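You operate a simulated robot arm through the tools that you are given. There is no shell and no other tool. Be economical: measure what you need, move in short steps, check, and stop when the job is done.

The job below is to be done with a simulated robot arm. You get a single attempt, and the scene is never put back.

## Task
Put one of the round white chocolates from the top of the packing bench on the top of the wash bench. Then close the right cabinet drawer. Then take the stopper and put it on the ledge beside the paper strip. Then take the small white tray and put it on the paper strip at the end of the belt. Then shut the glazed door. The order counts.
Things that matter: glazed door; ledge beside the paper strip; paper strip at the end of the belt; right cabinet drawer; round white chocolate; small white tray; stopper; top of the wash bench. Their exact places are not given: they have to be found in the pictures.

It is judged by the outcome, as a careful person would: the job done as asked, and still so three seconds after it is handed in. It fails if anything else is knocked over, pushed out of place, dropped, spilled or broken. Lids that push on must go on centred and level and be pressed home; caps that screw on are set level and turned clockwise until they are tight.

## Robot
A 7-joint arm with a vacuum gripper on a trunk, on a base that drives. Base frame: it is fixed to the floor where the robot stands at the start and does not move with it; the origin is under the middle of the robot, x ahead of it, y to its left, z up. Units: mm, rad, N and s.
Its first joint turns from -2.601 to 2.601 rad. Places, roughly: glazed door [3700, 4300, 1000]; ledge beside the paper strip [-300, 1600, 1000]; paper strip at the end of the belt [-700, 1700, 1000]; right cabinet drawer [4200, 2700, 300]; round white chocolate (4x4x2 cm) [800, 0, 900]; small white tray (10x8x2 cm) [-800, 6300, 600]; stopper (6x6x16 cm) [-600, 6500, 600]; top of the wash bench (24x38 cm) [400, -2800, 880]. Payload 1.06 kg.
Tool frame: the origin (TCP) lies in the middle of the cups' lips, and z points out of the cups. The gripper has 1 cup of 24 mm across, covering 24 by 24 mm (tool x, y); the bellows give 8 mm. With the vacuum on, a cup seals on a smooth face that it is pressed against (1 to 4 N); it does not hold porous or soft things. The pull reaches 23 N.
Orientation is that of the tool frame in the base frame, as a unit quaternion [x, y, z, w]. With the cups facing straight down, the tool's x points along the base's -x, its y along +y and its z along -z.

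## Interface
- The arm moves only by the tool jog_arm. Its argument "deltas" is a list of rows, each a list of 7 numbers: the turn, a rotation vector about the tool's x, y, z in units of 45 degrees (1.0 is 45 degrees), then the shift along the tool's x, y, z in units of 150 mm (1.0 is 150 mm), then the vacuum: 1 switches it on, 0 off. In form: [[rx, ry, rz, tx, ty, tz, suction], ...]. A call has 1 to 10 rows; each row is the pose to reach, as a shift and turn from the pose commanded when the call began, along the tool's axes at that moment. A call with a number of a shift or a turn outside -1 to 1 is refused whole. Each row takes 0.2 s and may step no farther than 50 mm and 0.15 rad from the row before; otherwise, or with a gripper value out of range, the whole call is refused. Where a pose cannot be reached the arm comes as near as it can. A force on the tool above 40 N (or 10 N above the force at the start of the call, whichever is more), or a blocked arm, ends the call early, and 0.2 s more pass. The pull builds up within a second once a cup has sealed. Time passes only in rows, and 0.2 s behind the last, so rows that repeat a pose give it time. The reply holds the time, the measured pose of the TCP, the force on the tool along the base axes and the pull of the vacuum, in the units named above and with some noise, with the torque about the TCP (base axes, N m) and any sound that the robot's microphone picked up, and new pictures: "views" is both (left out), scene, wrist or none.
- Cameras (640 x 400 px; columns grow to the right, rows downward): "scene" is now at [7.5, 232.7, 1576]; the picture's right is [0.78, -0.63, 0.00], its down [-0.44, -0.55, -0.71] and it looks along [0.45, 0.55, -0.71] (base axes); focal length 214 px, centre (320, 200). "wrist" rides on the gripper at [78, 19, -96] in the tool frame; the picture's right is [-0.24, 0.97, 0.00], its down [-0.71, -0.17, -0.69] and it looks along [-0.67, -0.16, 0.73] (tool axes); focal length 243 px, centre (320, 200).
- raise_lower(by): slides the trunk up (or, below 0, down) by that many mm; the arm and the scene camera ride with it, the base frame stays. It gives what a move gives, with no picture.
- base_move(legs): drives the robot by 1 to 6 legs, each [ahead, turn to the left] in mm and rad, along the robot's own axes; the way and the turn of a leg run together, so that a leg with both is an arc; at most 1500 mm and 3.142 rad a leg. The arm and the cameras ride along, it lands a little off, and it stops where it bumps. It gives what a move gives, and a new picture of the scene camera.
- head_to(pan, tilt): turns the head with the scene camera to pan (to the left, within 2.705 rad either way) and tilt (down, from -0.506 to 1.204), counted from straight ahead of the robot. It gives what a move gives, and a new picture of the scene camera.
- measure_at(camera, pixels): for up to 12 pixels [column, row] of the newest picture of that camera ("zoom" is the newest enlarged one), the place [x, y, z] in the base frame of the surface seen there, good to about 2 mm. The clock stands still meanwhile.
- close_up(camera, box): a new picture of the part [left, top, right, bottom] of that camera's present view, enlarged. The clock stands still meanwhile.
- finish_job(): hands the job in; it is judged then, once.

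Keep the steps short. Do not move on a guess: measure, check each grasp and each placing, and mend mistakes. In all there are 110 turns and 260 pictures (those below and enlarged ones count). Leave the vacuum off and the arm clear of the work at the hand-in unless told otherwise, and finish with a single line.

The tools are called by a JSON object that holds its "name" and its "arguments". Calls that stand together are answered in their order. jog_arm: Moves the arm, as the interface text tells. Its arguments: {"type":"object","properties":{"deltas":{"type":"array","items":{"type":"array","items":{"type":"number"}}},"views":{"type":"string","enum":["both","scene","wrist","none"]}},"required":["deltas"]} The other tools are called the same way: raise_lower (by) slides the trunk up or down; base_move (legs) drives the base; head_to (pan, tilt) turns the head that bears the scene camera; measure_at (camera, pixels) gives the place of the surface under pixels of a picture; close_up (camera, box) takes an enlarged picture of a part of a camera's view; finish_job () hands the job in.

At the start:

```text
time: 0.0
eef_pos: [303.5, 607.5, 1261.6]
tcp_rot: [0.0, 1.0, 0.0, 0.001]
wrist_force: [-0.5, 0.0, 0.2]
ft_torque: [0.02, 0.02, 0.0]
pull: 0.1
trunk travel left (down, up): [-641.0, 69.0]
robot x, y, heading: [0.3, -1.7, -0.004]
head pan, tilt: [0.89, 0.784]
```

scene: 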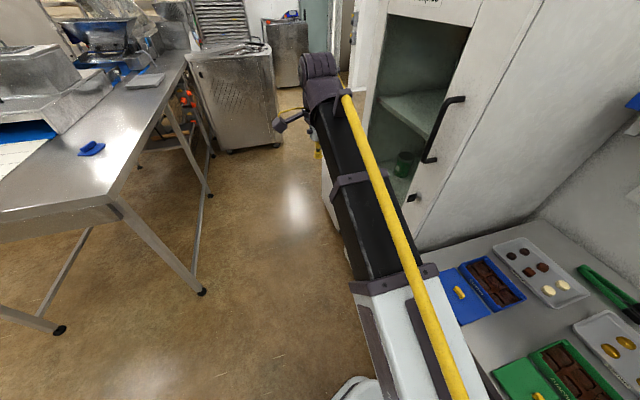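
wrist: 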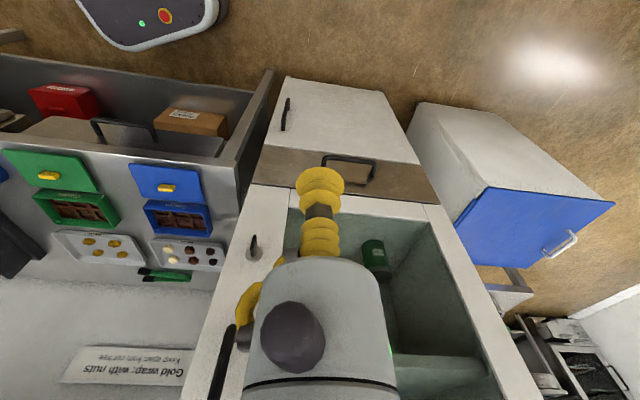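

I see two pale round chocolates at about (548,290) and (563,285) in the scene picture. I'll enlarge and measure them.

{"name": "close_up", "arguments": {"camera": "scene", "box": [440, 220, 640, 345]}}

{"name": "measure_at", "arguments": {"camera": "scene", "pixels": [[548, 290], [563, 285], [530, 255], [525, 300], [540, 235], [430, 130]]}}

```text
3.20 times, centred on (540, 282) of scene
```

zoom: 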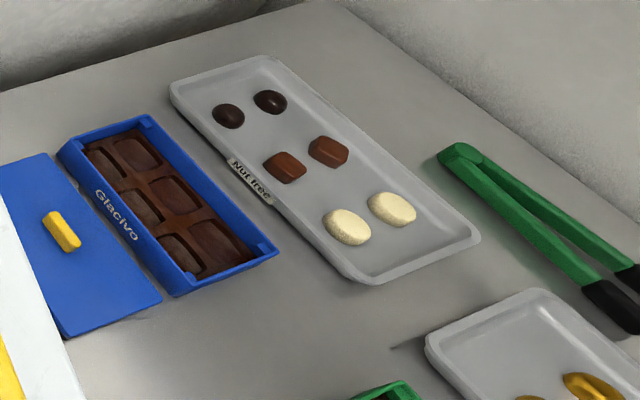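

```text
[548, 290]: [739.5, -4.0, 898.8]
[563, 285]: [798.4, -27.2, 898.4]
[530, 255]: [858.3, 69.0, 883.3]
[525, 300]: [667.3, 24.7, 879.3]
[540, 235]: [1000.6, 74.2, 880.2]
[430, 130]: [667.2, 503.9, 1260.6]
```

I'll look straight ahead at the bench for a better view.

{"name": "head_to", "arguments": {"pan": 0, "tilt": 0.75}}

```text
time: 1.2
eef_pos: [302.4, 606.4, 1262.5]
tcp_rot: [0.0, 1.0, 0.001, 0.0]
wrist_force: [0.0, -0.7, 0.2]
ft_torque: [-0.02, 0.03, -0.01]
pull: 0.1
trunk travel left (down, up): [-641.0, 69.0]
robot x, y, heading: [-3.9, 2.2, -0.0]
head pan, tilt: [0.0, 0.75]
```

scene: 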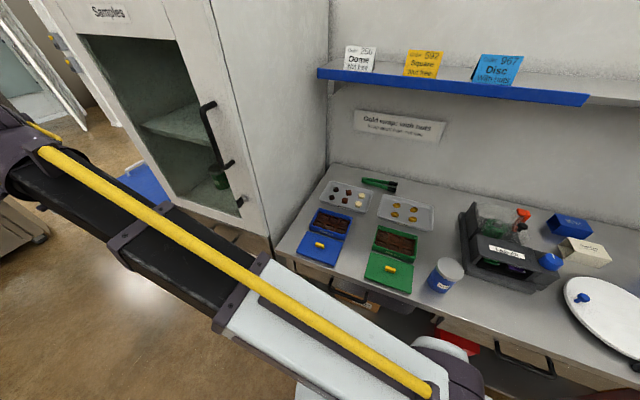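

I'll measure the chocolates again, plus the cabinet edge and bench edge near the path.

{"name": "measure_at", "arguments": {"camera": "scene", "pixels": [[360, 196], [359, 204], [345, 196], [270, 200], [210, 110], [230, 165], [280, 250], [390, 95], [330, 165]]}}

{"name": "close_up", "arguments": {"camera": "scene", "box": [280, 150, 440, 250]}}

```text
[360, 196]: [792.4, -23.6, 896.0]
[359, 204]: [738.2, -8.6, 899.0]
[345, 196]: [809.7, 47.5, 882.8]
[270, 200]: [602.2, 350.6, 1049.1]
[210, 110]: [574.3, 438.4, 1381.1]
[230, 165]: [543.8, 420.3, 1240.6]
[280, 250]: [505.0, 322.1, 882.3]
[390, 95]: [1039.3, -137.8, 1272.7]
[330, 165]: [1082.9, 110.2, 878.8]
```

```text
4.00 times, centred on (360, 200) of scene
```

zoom: 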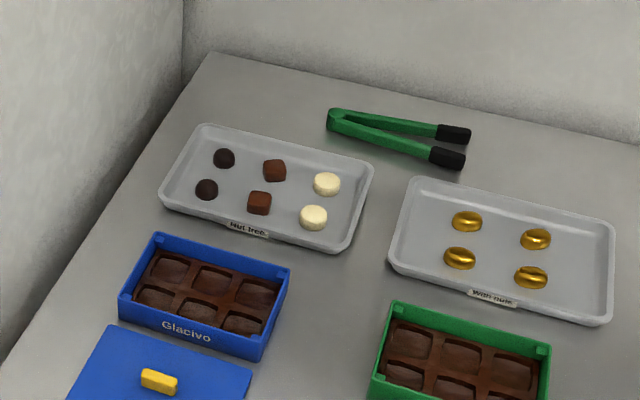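

Chocolate near one: about (740,-6,899). The cabinet handle sticks out near (544,420,1240), so I take the arm along a path well inside of it.

{"name": "jog_arm", "arguments": {"deltas": [[0, 0, 0, -0.05, -0.25, 0, 0], [0, 0, 0, -0.1, -0.5, 0, 0], [0, 0, 0, -0.15, -0.75, 0, 0], [0, 0, 0, -0.2, -1, 0, 0]], "views": "none"}}

{"name": "jog_arm", "arguments": {"deltas": [[0, 0, 0, -0.1, -0.25, 0, 0], [0, 0, 0, -0.2, -0.5, 0, 0], [0, 0, 0, -0.3, -0.75, 0, 0], [0, 0, 0, -0.4, -1, 0, 0]], "views": "none"}}

{"name": "jog_arm", "arguments": {"deltas": [[0, 0, 0, -0.2, -0.2, 0, 0], [0, 0, 0, -0.4, -0.4, 0, 0], [0, 0, 0, -0.6, -0.6, 0, 0], [0, 0, 0, -0.8, -0.8, 0, 0], [0, 0, 0, -1, -1, 0, 0]], "views": "both"}}

```text
time: 2.2
eef_pos: [340.6, 471.4, 1226.2]
tcp_rot: [0.0, 1.0, 0.01, 0.006]
wrist_force: [0.8, 0.5, 0.4]
ft_torque: [0.01, -0.01, 0.03]
pull: 0.1
out of reach, approached as far as the arm can: row 1, 2, 3, 4
trunk travel left (down, up): [-641.0, 69.0]
robot x, y, heading: [0.8, 0.9, 0.0]
head pan, tilt: [0.0, 0.75]
```

```text
time: 3.2
eef_pos: [412.6, 336.0, 1195.8]
tcp_rot: [0.0, 1.0, 0.006, 0.006]
wrist_force: [0.4, -0.6, -0.5]
ft_torque: [0.0, -0.01, 0.01]
pull: 0.1
out of reach, approached as far as the arm can: row 1, 2, 3, 4
trunk travel left (down, up): [-641.0, 69.0]
robot x, y, heading: [1.7, -4.9, -0.005]
head pan, tilt: [0.0, 0.75]
```

```text
time: 4.4
eef_pos: [566.2, 185.8, 1194.9]
tcp_rot: [0.001, 1.0, 0.0, 0.0]
wrist_force: [-0.1, -0.6, 0.1]
ft_torque: [0.03, -0.01, 0.02]
pull: 0.1
trunk travel left (down, up): [-641.0, 69.0]
robot x, y, heading: [0.4, 2.6, 0.0]
head pan, tilt: [0.0, 0.75]
```

scene: 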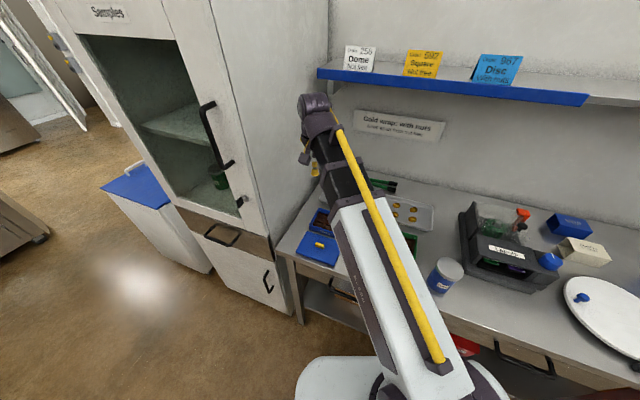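
wrist: 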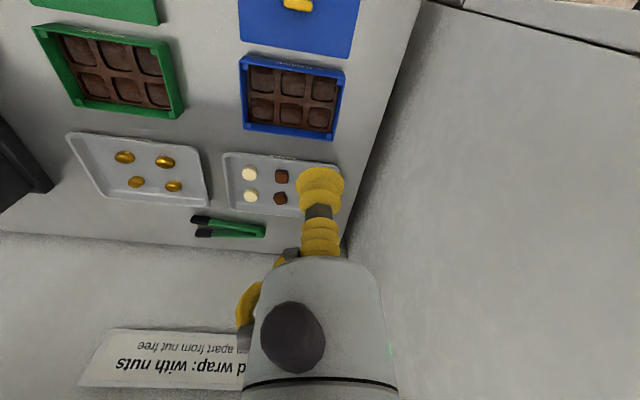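

Now above the bench; continue toward a point 80 mm above the near white chocolate.

{"name": "jog_arm", "arguments": {"deltas": [[0, 0, 0, -0.17, -0.2, 0.1, 0], [0, 0, 0, -0.34, -0.4, 0.2, 0], [0, 0, 0, -0.51, -0.6, 0.3, 0], [0, 0, 0, -0.68, -0.8, 0.4, 0], [0, 0, 0, -0.8, -1, 0.5, 0]], "views": "none"}}

{"name": "jog_arm", "arguments": {"deltas": [[0, 0, 0, -0.18, -0.13, 0.2, 0], [0, 0, 0, -0.36, -0.26, 0.4, 0], [0, 0, 0, -0.36, -0.27, 0.7, 0]], "views": "wrist"}}

```text
time: 5.6
eef_pos: [685.9, 35.8, 1119.9]
tcp_rot: [0.0, 1.0, 0.0, -0.001]
wrist_force: [0.4, 0.7, 0.3]
ft_torque: [-0.01, -0.02, -0.02]
pull: 0.0
trunk travel left (down, up): [-641.0, 69.0]
robot x, y, heading: [-3.6, -0.5, -0.001]
head pan, tilt: [0.0, 0.75]
```

```text
time: 6.4
eef_pos: [739.8, -5.9, 1012.7]
tcp_rot: [0.0, 1.0, 0.0, 0.0]
wrist_force: [-0.5, -0.4, 1.0]
ft_torque: [0.0, 0.04, 0.0]
pull: 0.1
trunk travel left (down, up): [-641.0, 69.0]
robot x, y, heading: [-0.5, -1.7, -0.001]
head pan, tilt: [0.0, 0.75]
```

wrist: 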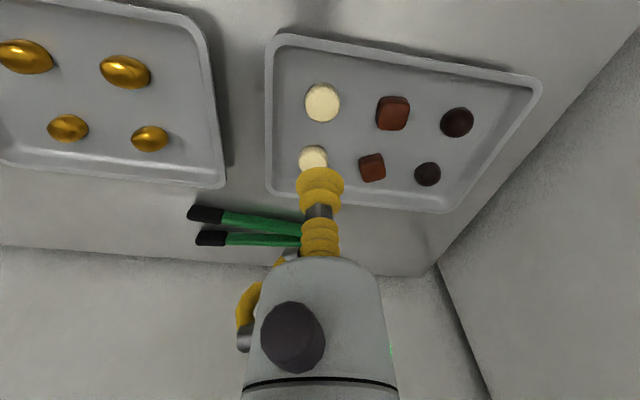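

I measure the nearer white chocolate at (322,103) and around it in the wrist view.

{"name": "measure_at", "arguments": {"camera": "wrist", "pixels": [[322, 98], [308, 98], [336, 98], [322, 86], [322, 114], [322, 119]]}}

```text
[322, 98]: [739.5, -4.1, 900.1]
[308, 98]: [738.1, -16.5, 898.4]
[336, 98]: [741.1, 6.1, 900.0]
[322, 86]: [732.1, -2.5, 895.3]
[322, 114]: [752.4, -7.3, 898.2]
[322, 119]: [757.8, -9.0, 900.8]
```

Centre is about (743,-5.5), top 899–900. Shift 3 mm and descend with vacuum on, slowly at the end.

{"name": "jog_arm", "arguments": {"deltas": [[0, 0, 0, -0.02, 0, 0.3, 1], [0, 0, 0, -0.02, 0, 0.55, 1], [0, 0, 0, -0.02, 0, 0.68, 1], [0, 0, 0, -0.02, 0, 0.73, 1], [0, 0, 0, -0.02, 0, 0.76, 1], [0, 0, 0, -0.02, 0, 0.775, 1], [0, 0, 0, -0.02, 0, 0.775, 1], [0, 0, 0, -0.02, 0, 0.775, 1]], "views": "wrist"}}

```text
time: 8.2
eef_pos: [741.1, -4.9, 897.2]
tcp_rot: [0.0, 1.0, 0.001, 0.0]
wrist_force: [1.2, -2.5, 4.3]
ft_torque: [0.02, -0.1, -0.05]
pull: 23.6
trunk travel left (down, up): [-641.0, 69.0]
robot x, y, heading: [0.4, -2.2, 0.0]
head pan, tilt: [0.0, 0.75]
```

wrist: 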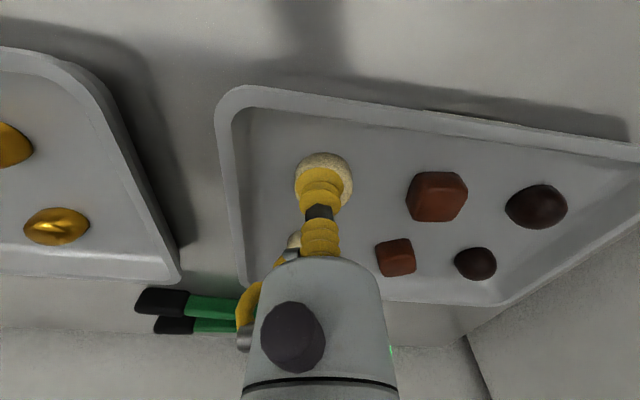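

The pull is 23.6 N, sealed. Lift straight, then retract toward the robot.

{"name": "jog_arm", "arguments": {"deltas": [[0, 0, 0, 0, 0, -0.15, 1], [0, 0, 0, 0, 0, -0.4, 1], [0, 0, 0, 0, 0, -0.7, 1], [0, 0, 0, 0, 0, -1, 1]], "views": "none"}}

{"name": "jog_arm", "arguments": {"deltas": [[0, 0, 0, 0.3, 0, -0.1, 1], [0, 0, 0, 0.6, 0, -0.2, 1], [0, 0, 0, 0.9, 0, -0.3, 1], [0, 0, 0, 1, 0, -0.4, 1]], "views": "none"}}

{"name": "head_to", "arguments": {"pan": -1.5, "tilt": 0.5}}

{"name": "close_up", "arguments": {"camera": "wrist", "box": [220, 100, 420, 300]}}

```text
time: 9.2
eef_pos: [740.2, -1.8, 1048.1]
tcp_rot: [0.0, 1.0, 0.0, 0.0]
wrist_force: [-1.3, 0.9, -0.2]
ft_torque: [0.02, 0.0, 0.01]
pull: 23.3
trunk travel left (down, up): [-641.0, 69.0]
robot x, y, heading: [0.2, -0.9, 0.003]
head pan, tilt: [0.0, 0.75]
```

```text
time: 10.2
eef_pos: [592.1, -2.6, 1110.4]
tcp_rot: [0.0, 1.0, -0.001, 0.0]
wrist_force: [0.2, 0.0, -0.6]
ft_torque: [-0.03, -0.03, 0.0]
pull: 22.8
trunk travel left (down, up): [-641.0, 69.0]
robot x, y, heading: [-3.3, 0.4, -0.003]
head pan, tilt: [0.0, 0.75]
```

```text
time: 11.8
eef_pos: [594.3, -3.6, 1108.3]
tcp_rot: [-0.001, 1.0, 0.0, 0.0]
wrist_force: [0.3, -0.7, -0.3]
ft_torque: [-0.01, -0.04, 0.01]
pull: 22.9
trunk travel left (down, up): [-641.0, 69.0]
robot x, y, heading: [3.5, 0.6, 0.001]
head pan, tilt: [-1.499, 0.499]
```

scene: 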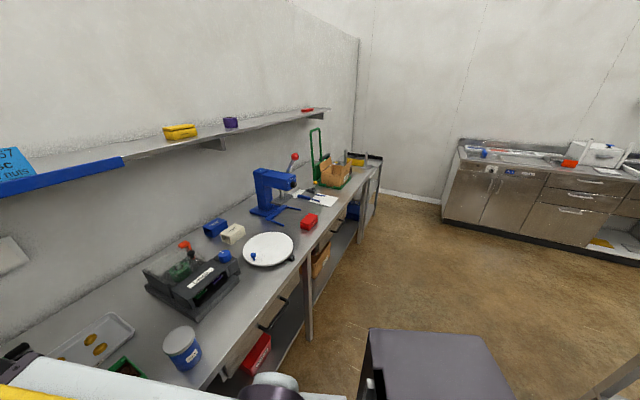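

```text
2.00 times, centred on (320, 200) of wrist
```

zoom: 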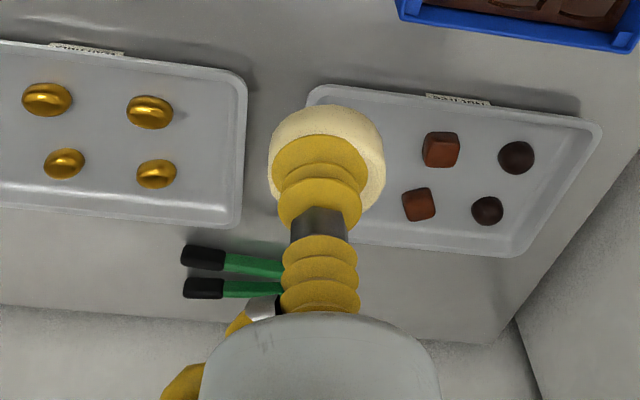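

Chocolate held. The wash bench is the steel one at the far end (right of picture). I measure its top, front edge, and the packing bench's edge.

{"name": "measure_at", "arguments": {"camera": "scene", "pixels": [[475, 168], [550, 178], [600, 182], [485, 152], [520, 158], [380, 160], [310, 330], [360, 210], [300, 240], [440, 330]]}}

{"name": "close_up", "arguments": {"camera": "scene", "box": [430, 110, 640, 260]}}

```text
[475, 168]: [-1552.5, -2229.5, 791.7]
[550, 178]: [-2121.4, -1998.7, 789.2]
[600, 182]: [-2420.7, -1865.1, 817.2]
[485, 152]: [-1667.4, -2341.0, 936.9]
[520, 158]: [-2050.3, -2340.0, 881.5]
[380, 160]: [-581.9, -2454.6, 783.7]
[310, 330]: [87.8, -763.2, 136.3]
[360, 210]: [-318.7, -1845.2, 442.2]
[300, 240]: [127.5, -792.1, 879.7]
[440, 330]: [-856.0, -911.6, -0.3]
```

```text
2.67 times, centred on (535, 185) of scene
```

zoom: 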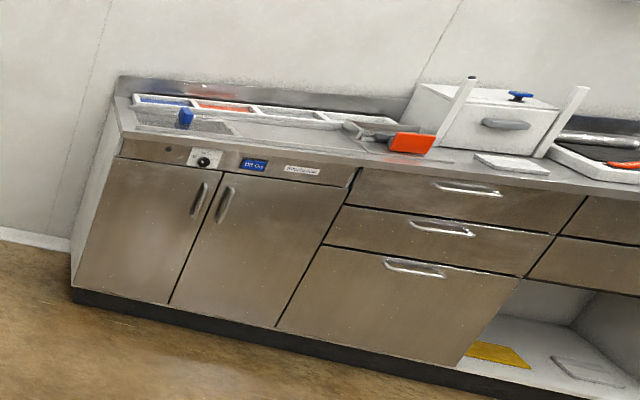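

That steel unit is at x≈-2000; the wash bench should be near (400,-2800). Looking at the thing beyond the packing bench's end (365,160).

{"name": "close_up", "arguments": {"camera": "scene", "box": [280, 110, 420, 240]}}

```text
3.08 times, centred on (350, 175) of scene
```

zoom: 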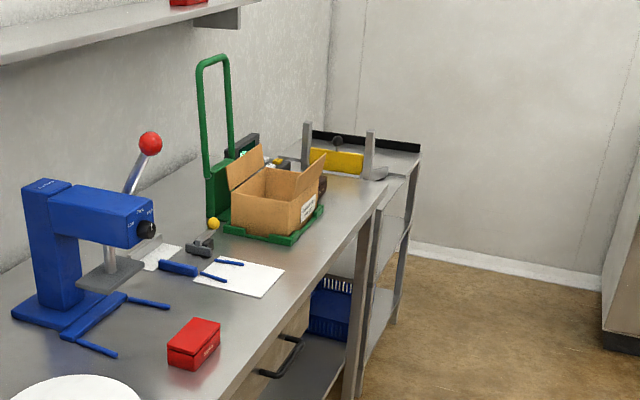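

{"name": "measure_at", "arguments": {"camera": "zoom", "pixels": [[395, 160], [415, 165], [345, 185], [335, 160], [360, 240], [380, 205], [410, 150], [370, 148], [307, 140], [260, 240], [340, 165], [290, 150]]}}

```text
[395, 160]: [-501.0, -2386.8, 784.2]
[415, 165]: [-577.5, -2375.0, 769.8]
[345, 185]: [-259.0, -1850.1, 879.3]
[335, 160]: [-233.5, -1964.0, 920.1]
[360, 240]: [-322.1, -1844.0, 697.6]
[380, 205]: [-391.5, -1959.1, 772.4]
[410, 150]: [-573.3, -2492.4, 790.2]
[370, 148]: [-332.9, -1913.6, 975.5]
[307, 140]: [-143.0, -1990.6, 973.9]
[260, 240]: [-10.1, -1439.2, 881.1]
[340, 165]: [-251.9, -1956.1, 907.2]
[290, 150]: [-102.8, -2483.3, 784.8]
```

The wash bench isn't visible yet; it may be beyond the partition wall. I measure the walls to understand the layout.

{"name": "measure_at", "arguments": {"camera": "scene", "pixels": [[355, 60], [362, 60], [357, 120], [366, 120], [250, 60], [450, 60], [600, 60], [400, 195], [370, 150], [30, 300], [340, 30]]}}

{"name": "head_to", "arguments": {"pan": -2.6, "tilt": 0.4}}

{"name": "head_to", "arguments": {"pan": -0.7, "tilt": 0.1}}

{"name": "head_to", "arguments": {"pan": 1.0, "tilt": 0.4}}

{"name": "head_to", "arguments": {"pan": 2.4, "tilt": 0.4}}

```text
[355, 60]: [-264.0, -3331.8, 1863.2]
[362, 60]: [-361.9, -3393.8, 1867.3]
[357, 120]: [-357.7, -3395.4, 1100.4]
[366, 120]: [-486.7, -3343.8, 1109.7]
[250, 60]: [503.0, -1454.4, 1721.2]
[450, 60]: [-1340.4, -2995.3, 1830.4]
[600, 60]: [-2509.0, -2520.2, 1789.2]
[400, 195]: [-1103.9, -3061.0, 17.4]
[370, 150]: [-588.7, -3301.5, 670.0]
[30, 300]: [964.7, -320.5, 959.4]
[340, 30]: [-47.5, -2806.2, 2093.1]
```

```text
time: 13.1
eef_pos: [592.8, -3.0, 1109.6]
tcp_rot: [0.001, 1.0, 0.0, 0.001]
wrist_force: [0.3, -0.4, 0.3]
ft_torque: [0.0, 0.0, -0.03]
pull: 22.6
trunk travel left (down, up): [-641.0, 69.0]
robot x, y, heading: [-3.5, -2.1, 0.005]
head pan, tilt: [-2.601, 0.4]
```

scene: 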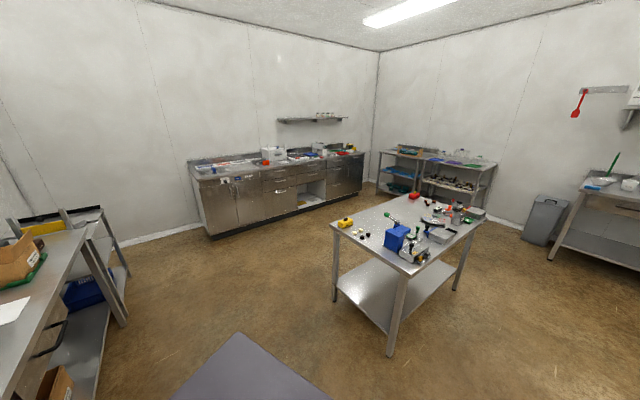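

```text
time: 15.0
eef_pos: [593.1, -3.2, 1108.6]
tcp_rot: [0.0, 1.0, 0.0, 0.0]
wrist_force: [0.1, 0.0, 0.5]
ft_torque: [-0.01, 0.01, -0.03]
pull: 22.6
trunk travel left (down, up): [-641.0, 69.0]
robot x, y, heading: [-1.3, 1.6, -0.006]
head pan, tilt: [-0.7, 0.099]
```

scene: 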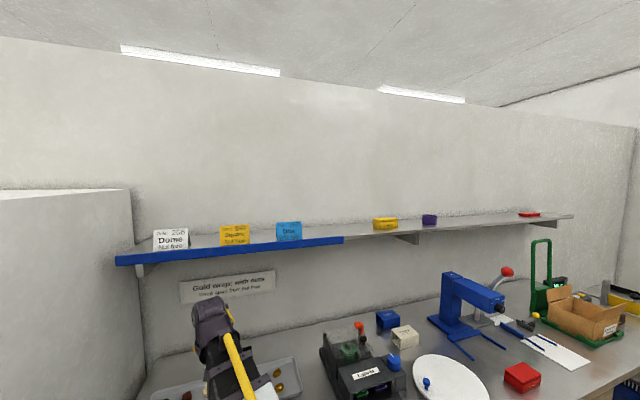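

```text
time: 16.7
eef_pos: [593.4, -3.3, 1109.0]
tcp_rot: [0.0, 1.0, 0.0, 0.0]
wrist_force: [0.0, -1.3, 0.2]
ft_torque: [-0.02, -0.01, 0.03]
pull: 22.7
trunk travel left (down, up): [-641.0, 69.0]
robot x, y, heading: [-1.2, -2.8, -0.003]
head pan, tilt: [1.0, 0.4]
```

scene: 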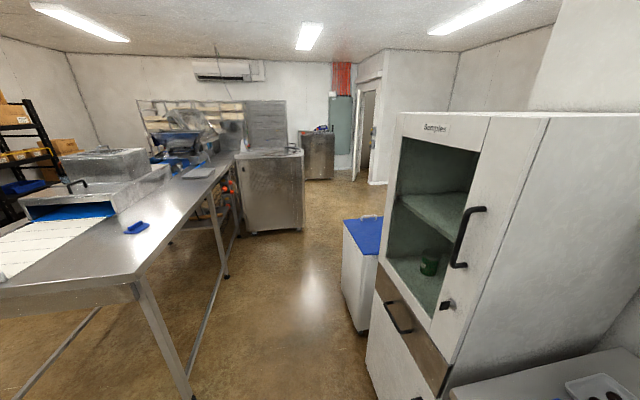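

```text
time: 18.2
eef_pos: [593.2, -2.6, 1108.8]
tcp_rot: [0.0, 1.0, 0.0, 0.0]
wrist_force: [0.0, -0.3, 0.2]
ft_torque: [-0.01, -0.04, -0.01]
pull: 23.0
trunk travel left (down, up): [-641.0, 69.0]
robot x, y, heading: [-1.3, 0.5, 0.005]
head pan, tilt: [2.4, 0.4]
```

scene: 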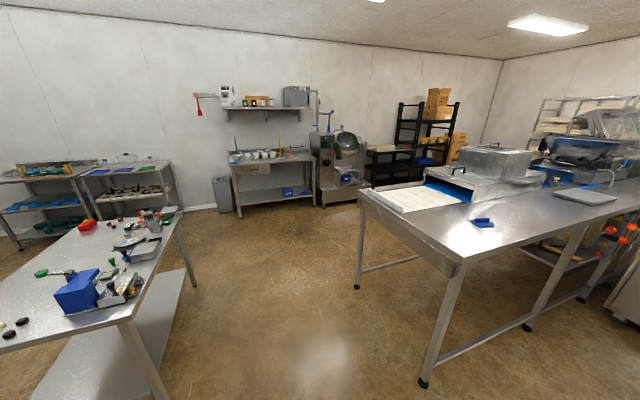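

The partition hides another room; the wash bench, drawer and glazed door lie there. I look at the corridor and doorway more carefully.

{"name": "head_to", "arguments": {"pan": 1.0, "tilt": 0.4}}

{"name": "measure_at", "arguments": {"camera": "scene", "pixels": [[372, 182], [385, 183], [355, 180], [362, 150], [340, 140], [320, 178], [300, 232], [228, 276], [192, 398], [240, 235], [365, 330], [372, 120]]}}

{"name": "close_up", "arguments": {"camera": "scene", "box": [230, 40, 470, 240]}}

```text
time: 19.8
eef_pos: [592.7, -3.1, 1108.8]
tcp_rot: [-0.001, 1.0, 0.001, 0.0]
wrist_force: [-0.2, -0.1, 0.5]
ft_torque: [0.01, -0.02, 0.01]
pull: 22.7
trunk travel left (down, up): [-641.0, 69.0]
robot x, y, heading: [2.5, 2.3, -0.002]
head pan, tilt: [1.0, 0.4]
```

scene: 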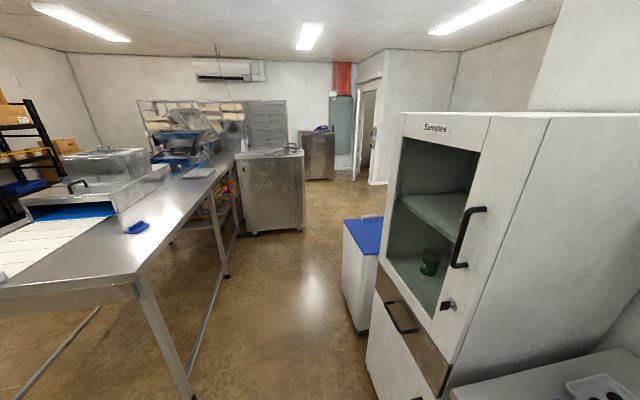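

```text
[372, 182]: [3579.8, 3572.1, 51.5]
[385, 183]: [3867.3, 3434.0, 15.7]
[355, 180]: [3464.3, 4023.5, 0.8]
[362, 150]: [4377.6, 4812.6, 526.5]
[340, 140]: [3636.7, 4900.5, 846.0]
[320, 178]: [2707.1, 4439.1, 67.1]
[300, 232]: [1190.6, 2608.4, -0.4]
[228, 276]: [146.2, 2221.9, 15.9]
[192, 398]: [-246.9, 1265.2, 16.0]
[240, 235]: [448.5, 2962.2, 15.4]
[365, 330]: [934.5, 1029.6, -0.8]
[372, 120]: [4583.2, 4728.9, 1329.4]
```

```text
2.00 times, centred on (350, 140) of scene
```

zoom: 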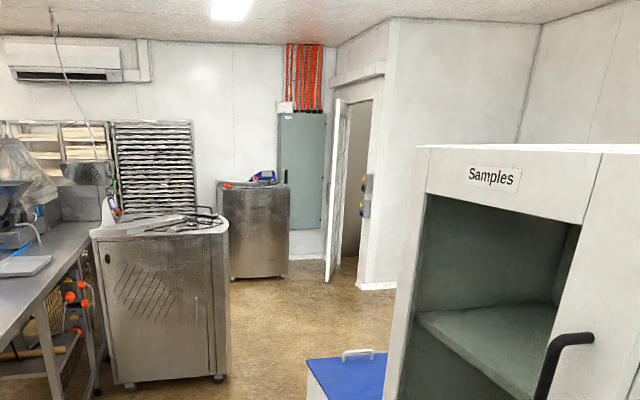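

The doorway is near (3500,3800) and the room seems to open behind the Samples cabinet. I back away from the bench, then turn left to face along the corridor so that the arm clears the cabinet handle.

{"name": "base_move", "arguments": {"legs": [[-400, 0], [0, 1.18]]}}

{"name": "head_to", "arguments": {"pan": -0.15, "tilt": 0.5}}

```text
time: 25.2
eef_pos: [-166.0, 544.8, 1108.6]
tcp_rot: [-0.552, 0.834, -0.001, 0.0]
wrist_force: [0.7, 0.3, 0.4]
ft_torque: [0.01, -0.03, 0.05]
pull: 22.8
trunk travel left (down, up): [-641.0, 69.0]
robot x, y, heading: [-399.2, -3.4, 1.17]
head pan, tilt: [1.0, 0.4]
```

scene: 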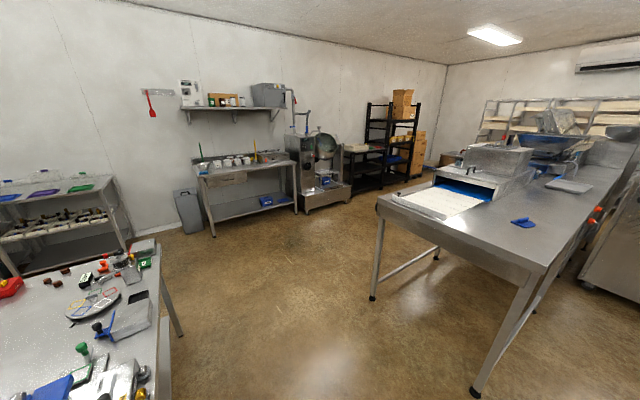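

```text
time: 26.6
eef_pos: [-165.5, 545.6, 1109.1]
tcp_rot: [-0.553, 0.833, 0.0, 0.0]
wrist_force: [0.5, 0.5, -0.2]
ft_torque: [-0.02, 0.01, 0.02]
pull: 22.9
trunk travel left (down, up): [-641.0, 69.0]
robot x, y, heading: [-400.1, 0.5, 1.172]
head pan, tilt: [-0.15, 0.499]
```

scene: 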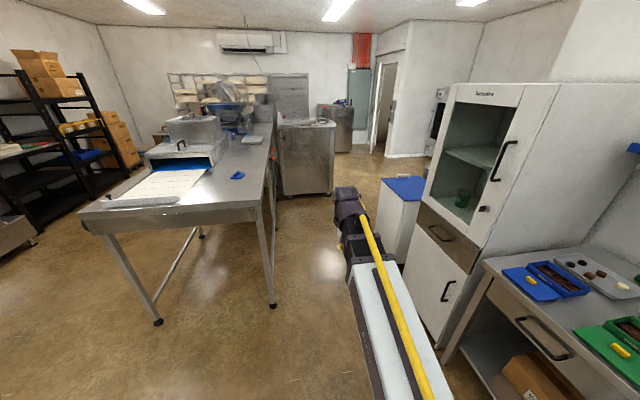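

I measure the passage: table leg (272,305), steel cabinet corner (330,190), bin corner (380,245), bin handle, cabinet foot.

{"name": "measure_at", "arguments": {"camera": "scene", "pixels": [[272, 306], [332, 193], [336, 130], [382, 245], [386, 178], [424, 180], [430, 345], [395, 150], [390, 156], [415, 192], [437, 110], [175, 180]]}}

```text
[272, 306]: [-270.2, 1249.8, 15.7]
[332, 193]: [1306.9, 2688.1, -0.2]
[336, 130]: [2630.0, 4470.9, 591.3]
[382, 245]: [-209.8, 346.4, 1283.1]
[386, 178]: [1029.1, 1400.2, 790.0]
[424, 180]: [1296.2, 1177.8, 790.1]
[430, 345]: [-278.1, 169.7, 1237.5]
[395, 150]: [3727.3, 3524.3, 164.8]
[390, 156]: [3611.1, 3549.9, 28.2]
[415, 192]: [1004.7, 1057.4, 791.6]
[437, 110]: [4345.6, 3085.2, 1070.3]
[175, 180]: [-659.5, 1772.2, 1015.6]
```

Clear path: drive 1470 mm at heading 1.01 to about (383,1248), passing about 550 mm from everything.

{"name": "base_move", "arguments": {"legs": [[0, -0.162], [1470, 0], [0, -0.22]]}}

{"name": "head_to", "arguments": {"pan": -0.5, "tilt": 0.4}}

```text
time: 35.4
eef_pos: [800.9, 1684.9, 1108.9]
tcp_rot: [-0.39, 0.921, 0.0, 0.0]
wrist_force: [-0.6, -0.4, -0.2]
ft_torque: [0.01, 0.0, 0.0]
pull: 22.8
trunk travel left (down, up): [-641.0, 69.0]
robot x, y, heading: [387.2, 1262.6, 0.798]
head pan, tilt: [-0.15, 0.499]
```

scene: 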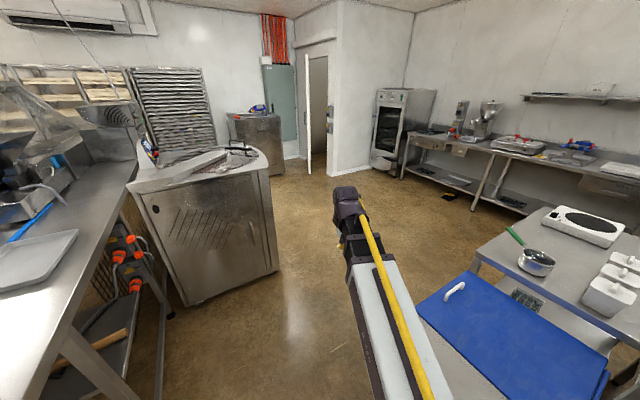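

```text
time: 36.2
eef_pos: [802.3, 1683.6, 1108.2]
tcp_rot: [-0.391, 0.921, 0.0, 0.0]
wrist_force: [-0.2, -0.6, -0.6]
ft_torque: [-0.02, -0.01, -0.05]
pull: 23.0
trunk travel left (down, up): [-641.0, 69.0]
robot x, y, heading: [388.9, 1261.0, 0.801]
head pan, tilt: [-0.499, 0.4]
```

scene: 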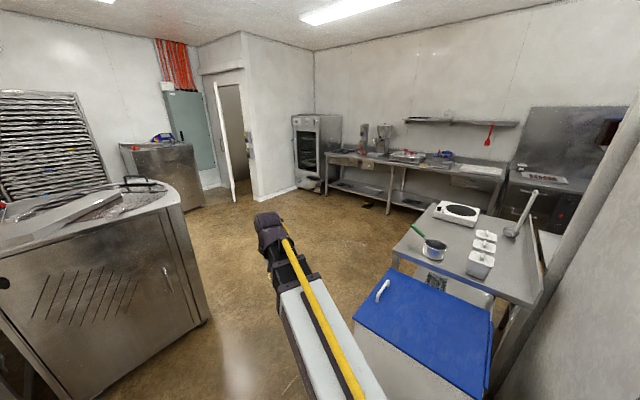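

The room opens to the right as hoped. Measure obstacles: steel cabinet corner (205,322), table corners (393,258), (530,300), (455,205), bench on far wall, glass cabinet.

{"name": "measure_at", "arguments": {"camera": "scene", "pixels": [[206, 322], [393, 250], [440, 205], [500, 200], [540, 300], [350, 178], [430, 205], [510, 190], [305, 180], [250, 165], [234, 200], [590, 170]]}}

{"name": "close_up", "arguments": {"camera": "scene", "box": [180, 50, 520, 262]}}

```text
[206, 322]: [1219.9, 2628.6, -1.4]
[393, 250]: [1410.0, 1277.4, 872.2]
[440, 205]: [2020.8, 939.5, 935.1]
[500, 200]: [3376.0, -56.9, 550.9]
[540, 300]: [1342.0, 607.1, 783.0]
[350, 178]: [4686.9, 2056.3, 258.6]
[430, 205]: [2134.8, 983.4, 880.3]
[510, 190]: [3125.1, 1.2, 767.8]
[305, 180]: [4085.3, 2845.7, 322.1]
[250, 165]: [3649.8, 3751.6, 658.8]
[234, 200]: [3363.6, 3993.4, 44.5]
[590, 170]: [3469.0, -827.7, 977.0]
```

```text
1.88 times, centred on (350, 156) of scene
```

zoom: 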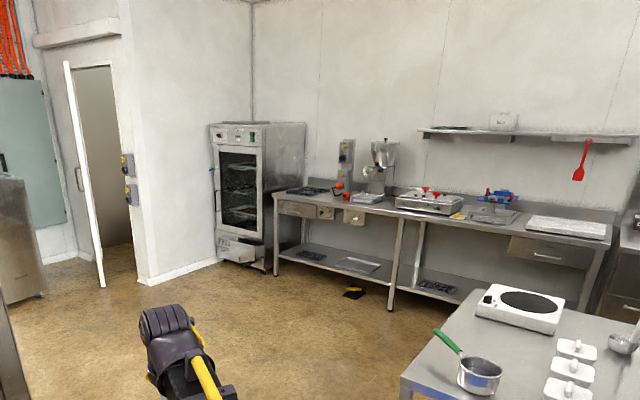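

Route: 800 mm at heading 0.83, then turn to heading ~0.03 and drive 1250 mm, staying ~590 mm from the bin and the hotplate table.

{"name": "base_move", "arguments": {"legs": [[0, 0.035], [800, 0], [0, -0.8], [1250, 0], [0, -1.1]]}}

{"name": "head_to", "arguments": {"pan": -0.4, "tilt": 0.4}}

```text
time: 51.7
eef_pos: [2478.5, 1390.7, 1109.9]
tcp_rot: [0.501, 0.866, 0.0, 0.0]
wrist_force: [1.0, -0.6, 0.0]
ft_torque: [0.01, 0.01, -0.02]
pull: 23.1
trunk travel left (down, up): [-641.0, 69.0]
robot x, y, heading: [2186.6, 1906.8, -1.051]
head pan, tilt: [-0.499, 0.4]
```

scene: 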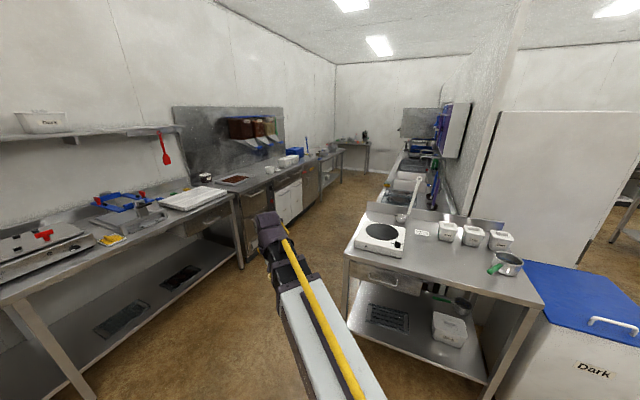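

```text
time: 52.4
eef_pos: [2478.6, 1390.8, 1109.3]
tcp_rot: [0.501, 0.865, 0.0, 0.0]
wrist_force: [0.4, -0.3, 0.5]
ft_torque: [-0.01, 0.02, 0.03]
pull: 22.9
trunk travel left (down, up): [-641.0, 69.0]
robot x, y, heading: [2189.8, 1903.8, -1.05]
head pan, tilt: [-0.4, 0.4]
```

scene: 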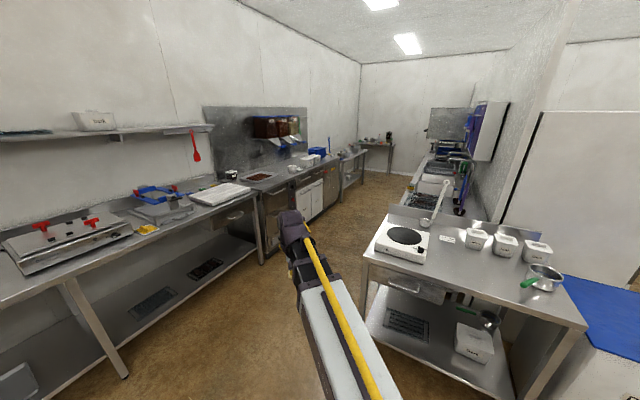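

The aisle runs ahead-right with sinks along the partition. Measure both sides of the aisle.

{"name": "measure_at", "arguments": {"camera": "scene", "pixels": [[364, 255], [372, 240], [262, 262], [338, 208], [405, 205], [425, 180], [445, 160], [395, 172], [365, 155], [300, 220], [235, 190], [430, 150]]}}

{"name": "close_up", "arguments": {"camera": "scene", "box": [330, 90, 520, 220]}}

```text
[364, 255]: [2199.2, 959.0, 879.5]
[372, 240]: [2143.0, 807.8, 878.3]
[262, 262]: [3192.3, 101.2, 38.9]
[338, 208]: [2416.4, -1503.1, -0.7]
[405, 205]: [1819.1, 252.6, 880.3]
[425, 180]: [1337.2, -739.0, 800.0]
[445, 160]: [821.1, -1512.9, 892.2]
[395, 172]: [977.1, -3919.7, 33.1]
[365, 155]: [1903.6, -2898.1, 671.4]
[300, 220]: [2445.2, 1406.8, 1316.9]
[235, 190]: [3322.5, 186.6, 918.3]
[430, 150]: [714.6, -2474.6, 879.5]
```

```text
3.08 times, centred on (425, 155) of scene
```

zoom: 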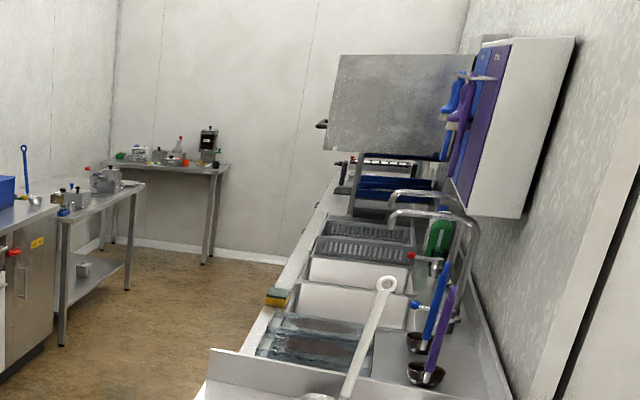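

Aisle is n≈1670–2800 wide (about 1.1 m). I go via (2740,1080) and then down the aisle.

{"name": "base_move", "arguments": {"legs": [[0, 0.07], [990, 0], [0, -0.956], [1140, 0]]}}

{"name": "head_to", "arguments": {"pan": -0.35, "tilt": 0.5}}

```text
time: 65.7
eef_pos: [2140.0, -521.7, 1108.4]
tcp_rot: [0.815, 0.579, 0.0, 0.0]
wrist_force: [-0.4, 0.4, 0.1]
ft_torque: [0.01, -0.01, 0.02]
pull: 22.8
trunk travel left (down, up): [-641.0, 69.0]
robot x, y, heading: [2338.0, 33.8, -1.909]
head pan, tilt: [-0.4, 0.4]
```

scene: 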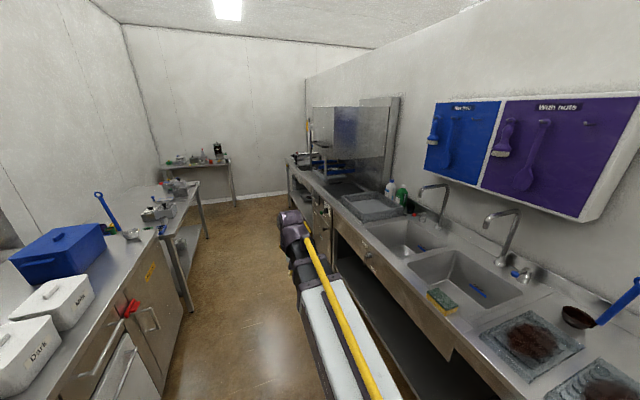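

```text
time: 66.3
eef_pos: [2140.6, -521.9, 1109.5]
tcp_rot: [0.816, 0.579, 0.0, 0.0]
wrist_force: [0.1, 0.0, -1.0]
ft_torque: [0.01, 0.0, 0.0]
pull: 23.3
trunk travel left (down, up): [-641.0, 69.0]
robot x, y, heading: [2337.3, 39.0, -1.908]
head pan, tilt: [-0.351, 0.499]
```

scene: 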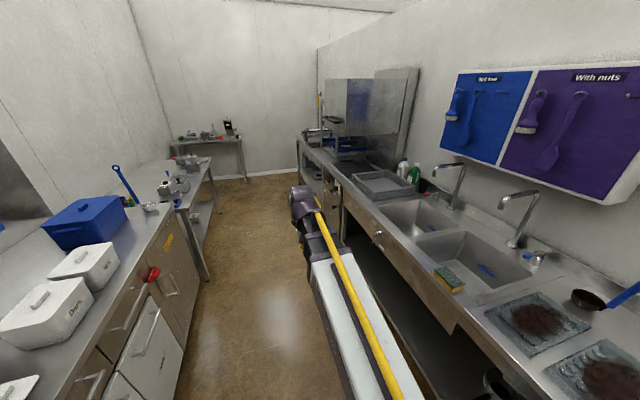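

Now I see the wash bench line: sinks, then a hood machine, and a bench beyond it. Measure the places.

{"name": "measure_at", "arguments": {"camera": "scene", "pixels": [[302, 140], [315, 150], [350, 190], [380, 185], [400, 170], [345, 170], [330, 120], [320, 160], [208, 278], [245, 182], [215, 170], [420, 205]]}}

{"name": "close_up", "arguments": {"camera": "scene", "box": [280, 60, 450, 210]}}

```text
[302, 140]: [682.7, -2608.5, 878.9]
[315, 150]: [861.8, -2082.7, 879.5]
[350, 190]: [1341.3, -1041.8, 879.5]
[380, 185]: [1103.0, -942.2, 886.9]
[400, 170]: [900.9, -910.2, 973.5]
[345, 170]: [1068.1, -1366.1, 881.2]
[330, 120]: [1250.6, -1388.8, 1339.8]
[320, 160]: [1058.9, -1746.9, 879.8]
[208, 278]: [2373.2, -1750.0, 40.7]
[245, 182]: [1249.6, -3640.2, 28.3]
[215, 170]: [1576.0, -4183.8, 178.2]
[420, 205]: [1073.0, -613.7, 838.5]
```

```text
2.67 times, centred on (365, 135) of scene
```

zoom: 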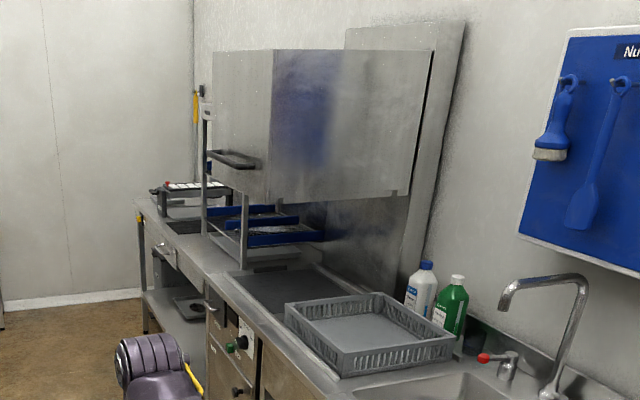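

The bench's far end is at (683,-2608); drive 2950 mm down the aisle centre to about (1160,-2680).

{"name": "base_move", "arguments": {"legs": [[0, -0.073], [1500, 0], [1450, 0]]}}

{"name": "head_to", "arguments": {"pan": -1.2, "tilt": 0.7}}

```text
time: 81.1
eef_pos: [874.6, -3199.9, 1109.3]
tcp_rot: [0.841, 0.541, 0.0, 0.0]
wrist_force: [0.2, 0.2, 0.8]
ft_torque: [0.0, 0.0, -0.03]
pull: 23.3
trunk travel left (down, up): [-641.0, 69.0]
robot x, y, heading: [1122.8, -2660.4, -1.998]
head pan, tilt: [-0.351, 0.499]
```

scene: 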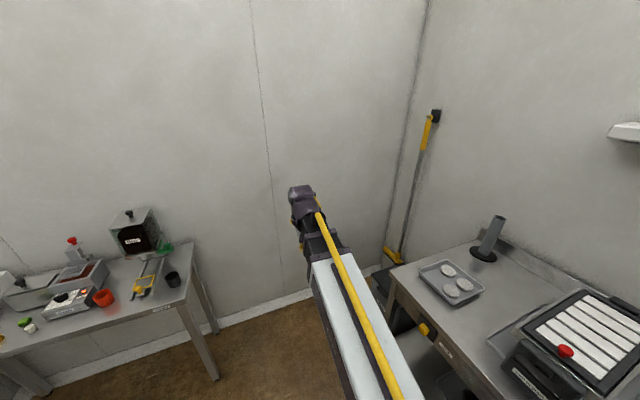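

```text
time: 82.3
eef_pos: [874.8, -3200.6, 1109.1]
tcp_rot: [0.842, 0.54, 0.0, 0.0]
wrist_force: [0.3, 0.5, -0.5]
ft_torque: [0.02, 0.01, -0.03]
pull: 22.3
trunk travel left (down, up): [-641.0, 69.0]
robot x, y, heading: [1124.5, -2660.2, -2.001]
head pan, tilt: [-1.201, 0.7]
```

scene: 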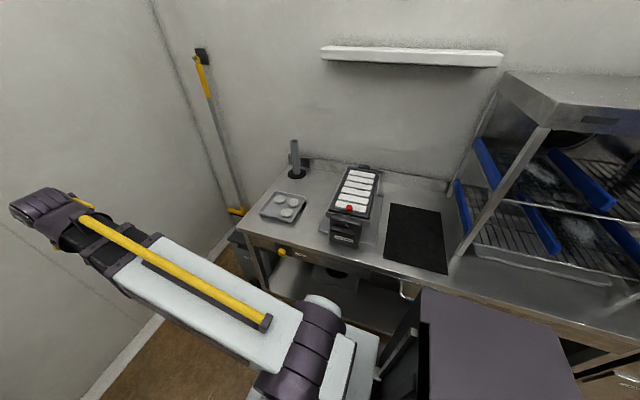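

I measure candidate free spots: between the small grey tray and the label machine, front edge, and the dark area (415,235).

{"name": "measure_at", "arguments": {"camera": "scene", "pixels": [[315, 200], [310, 225], [270, 235], [325, 180], [290, 205], [335, 240], [415, 235], [400, 190], [375, 240], [410, 280], [290, 185], [255, 235]]}}

{"name": "close_up", "arguments": {"camera": "scene", "box": [220, 130, 480, 300]}}

```text
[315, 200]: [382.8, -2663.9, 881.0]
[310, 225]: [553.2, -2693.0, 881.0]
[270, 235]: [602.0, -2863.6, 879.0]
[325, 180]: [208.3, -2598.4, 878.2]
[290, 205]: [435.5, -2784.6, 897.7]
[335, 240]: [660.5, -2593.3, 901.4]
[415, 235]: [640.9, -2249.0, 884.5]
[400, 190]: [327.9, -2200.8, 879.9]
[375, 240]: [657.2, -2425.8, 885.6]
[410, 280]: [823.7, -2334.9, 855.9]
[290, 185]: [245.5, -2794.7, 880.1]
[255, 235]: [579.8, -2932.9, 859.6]
```

```text
2.35 times, centred on (350, 215) of scene
```

zoom: 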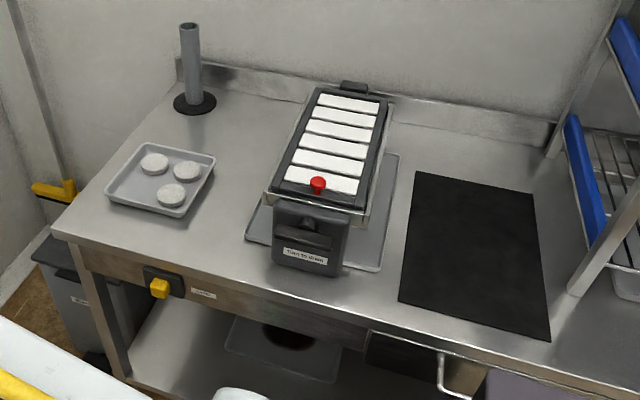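

I'd place it on bare steel between grey tray and machine. Measure edges of that gap in the zoom.

{"name": "measure_at", "arguments": {"camera": "zoom", "pixels": [[214, 165], [265, 165], [245, 140], [190, 217], [248, 225], [228, 200], [205, 130], [245, 238], [120, 220], [230, 150]]}}

```text
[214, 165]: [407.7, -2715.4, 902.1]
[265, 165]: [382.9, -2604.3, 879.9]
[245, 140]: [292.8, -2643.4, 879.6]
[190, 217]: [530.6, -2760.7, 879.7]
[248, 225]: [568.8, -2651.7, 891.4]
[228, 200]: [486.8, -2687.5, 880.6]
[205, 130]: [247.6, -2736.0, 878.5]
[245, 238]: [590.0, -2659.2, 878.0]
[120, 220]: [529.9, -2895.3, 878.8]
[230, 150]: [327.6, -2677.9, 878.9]
```

Target spot: (478,-2697) on bare steel, z 880, gap about 110 mm wide. Turn the base right 1.09 rad to face it.

{"name": "base_move", "arguments": {"legs": [[0, -1.085]]}}

{"name": "head_to", "arguments": {"pan": -0.3, "tilt": 0.8}}

{"name": "jog_arm", "arguments": {"deltas": [[0, 0, 0, 0, 0, 0, 1]], "views": "wrist"}}

```text
time: 85.5
eef_pos: [531.3, -2679.6, 1108.4]
tcp_rot: [1.0, 0.017, 0.001, 0.0]
wrist_force: [-0.3, 0.3, -0.6]
ft_torque: [-0.01, 0.0, 0.01]
pull: 23.2
trunk travel left (down, up): [-641.0, 69.0]
robot x, y, heading: [1122.7, -2661.9, -3.108]
head pan, tilt: [-1.201, 0.7]
```

scene: 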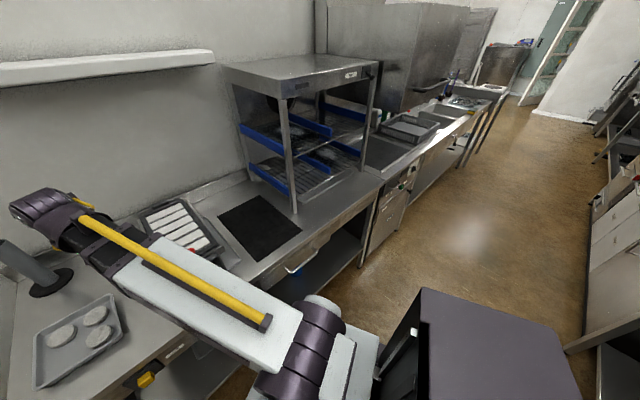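

```text
time: 86.7
eef_pos: [531.8, -2678.3, 1109.6]
tcp_rot: [1.0, 0.016, -0.001, 0.001]
wrist_force: [-0.7, -0.5, -0.5]
ft_torque: [-0.03, 0.0, 0.02]
pull: 22.7
trunk travel left (down, up): [-641.0, 69.0]
robot x, y, heading: [1123.4, -2660.2, -3.107]
head pan, tilt: [-0.3, 0.799]
```

scene: 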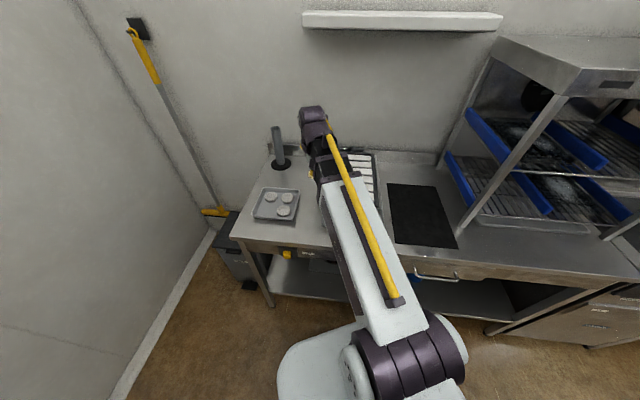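

```text
time: 87.0
eef_pos: [531.7, -2678.6, 1109.2]
tcp_rot: [1.0, 0.017, 0.0, 0.0]
wrist_force: [0.4, -0.1, -0.9]
ft_torque: [-0.02, -0.01, -0.01]
pull: 22.8
trunk travel left (down, up): [-641.0, 69.0]
robot x, y, heading: [1123.2, -2659.7, -3.106]
head pan, tilt: [-0.3, 0.799]
```

wrist: 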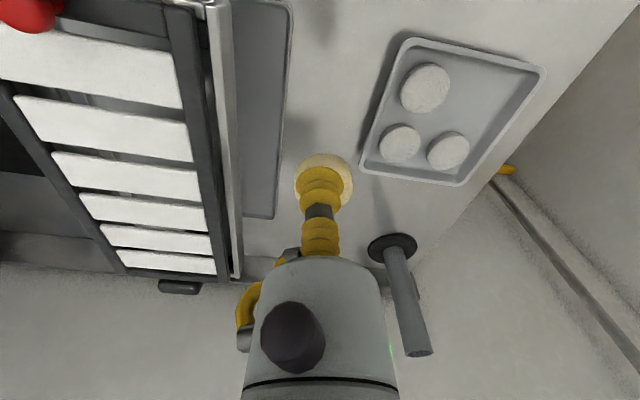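

Aligned: move 54 mm outward, 17 mm sideways, and down to about TCP z 960.

{"name": "jog_arm", "arguments": {"deltas": [[0, 0, 0, -0.18, 0.055, 0.2, 1], [0, 0, 0, -0.361, 0.111, 0.4, 1], [0, 0, 0, -0.361, 0.111, 0.7, 1], [0, 0, 0, -0.361, 0.111, 0.98, 1]], "views": "wrist"}}

```text
time: 88.0
eef_pos: [478.2, -2699.8, 961.8]
tcp_rot: [1.0, 0.016, 0.0, 0.0]
wrist_force: [-0.3, -0.9, -0.6]
ft_torque: [0.01, 0.05, 0.0]
pull: 22.8
trunk travel left (down, up): [-641.0, 69.0]
robot x, y, heading: [1121.3, -2662.5, -3.11]
head pan, tilt: [-0.3, 0.799]
```

wrist: 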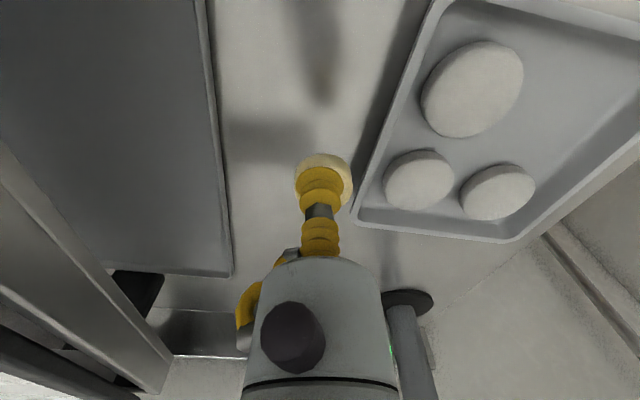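

The landing point projects to pixel (320,116), in the middle of bare steel. Descend gently.

{"name": "jog_arm", "arguments": {"deltas": [[0, 0, 0, 0, 0, 0.2, 1], [0, 0, 0, 0, 0, 0.36, 1], [0, 0, 0, 0, 0, 0.41, 1], [0, 0, 0, 0, 0, 0.43, 1], [0, 0, 0, 0, 0, 0.445, 1], [0, 0, 0, 0, 0, 0.445, 1]], "views": "wrist"}}

```text
time: 89.5
eef_pos: [478.7, -2698.0, 895.4]
tcp_rot: [1.0, 0.016, 0.0, 0.0]
wrist_force: [0.1, -0.5, 0.2]
ft_torque: [0.01, 0.01, 0.01]
pull: 23.0
trunk travel left (down, up): [-641.0, 69.0]
robot x, y, heading: [1123.3, -2660.8, -3.109]
head pan, tilt: [-0.3, 0.799]
```

wrist: 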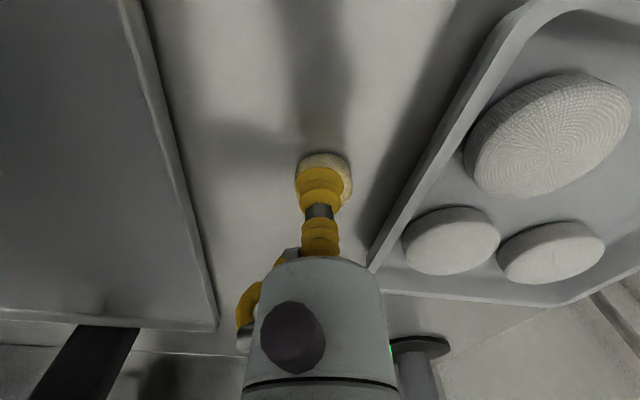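

No contact yet; lower by 2 to 4 mm more and see the force.

{"name": "jog_arm", "arguments": {"deltas": [[0, 0, 0, 0, 0, 0.01, 1], [0, 0, 0, 0, 0, 0.017, 1], [0, 0, 0, 0, 0, 0.017, 1]], "views": "none"}}

```text
time: 90.2
eef_pos: [478.1, -2697.0, 893.7]
tcp_rot: [1.0, 0.016, -0.001, 0.0]
wrist_force: [1.6, -1.0, 8.2]
ft_torque: [-0.06, 0.13, -0.01]
pull: 22.9
trunk travel left (down, up): [-641.0, 69.0]
robot x, y, heading: [1125.0, -2659.4, -3.106]
head pan, tilt: [-0.3, 0.799]
```

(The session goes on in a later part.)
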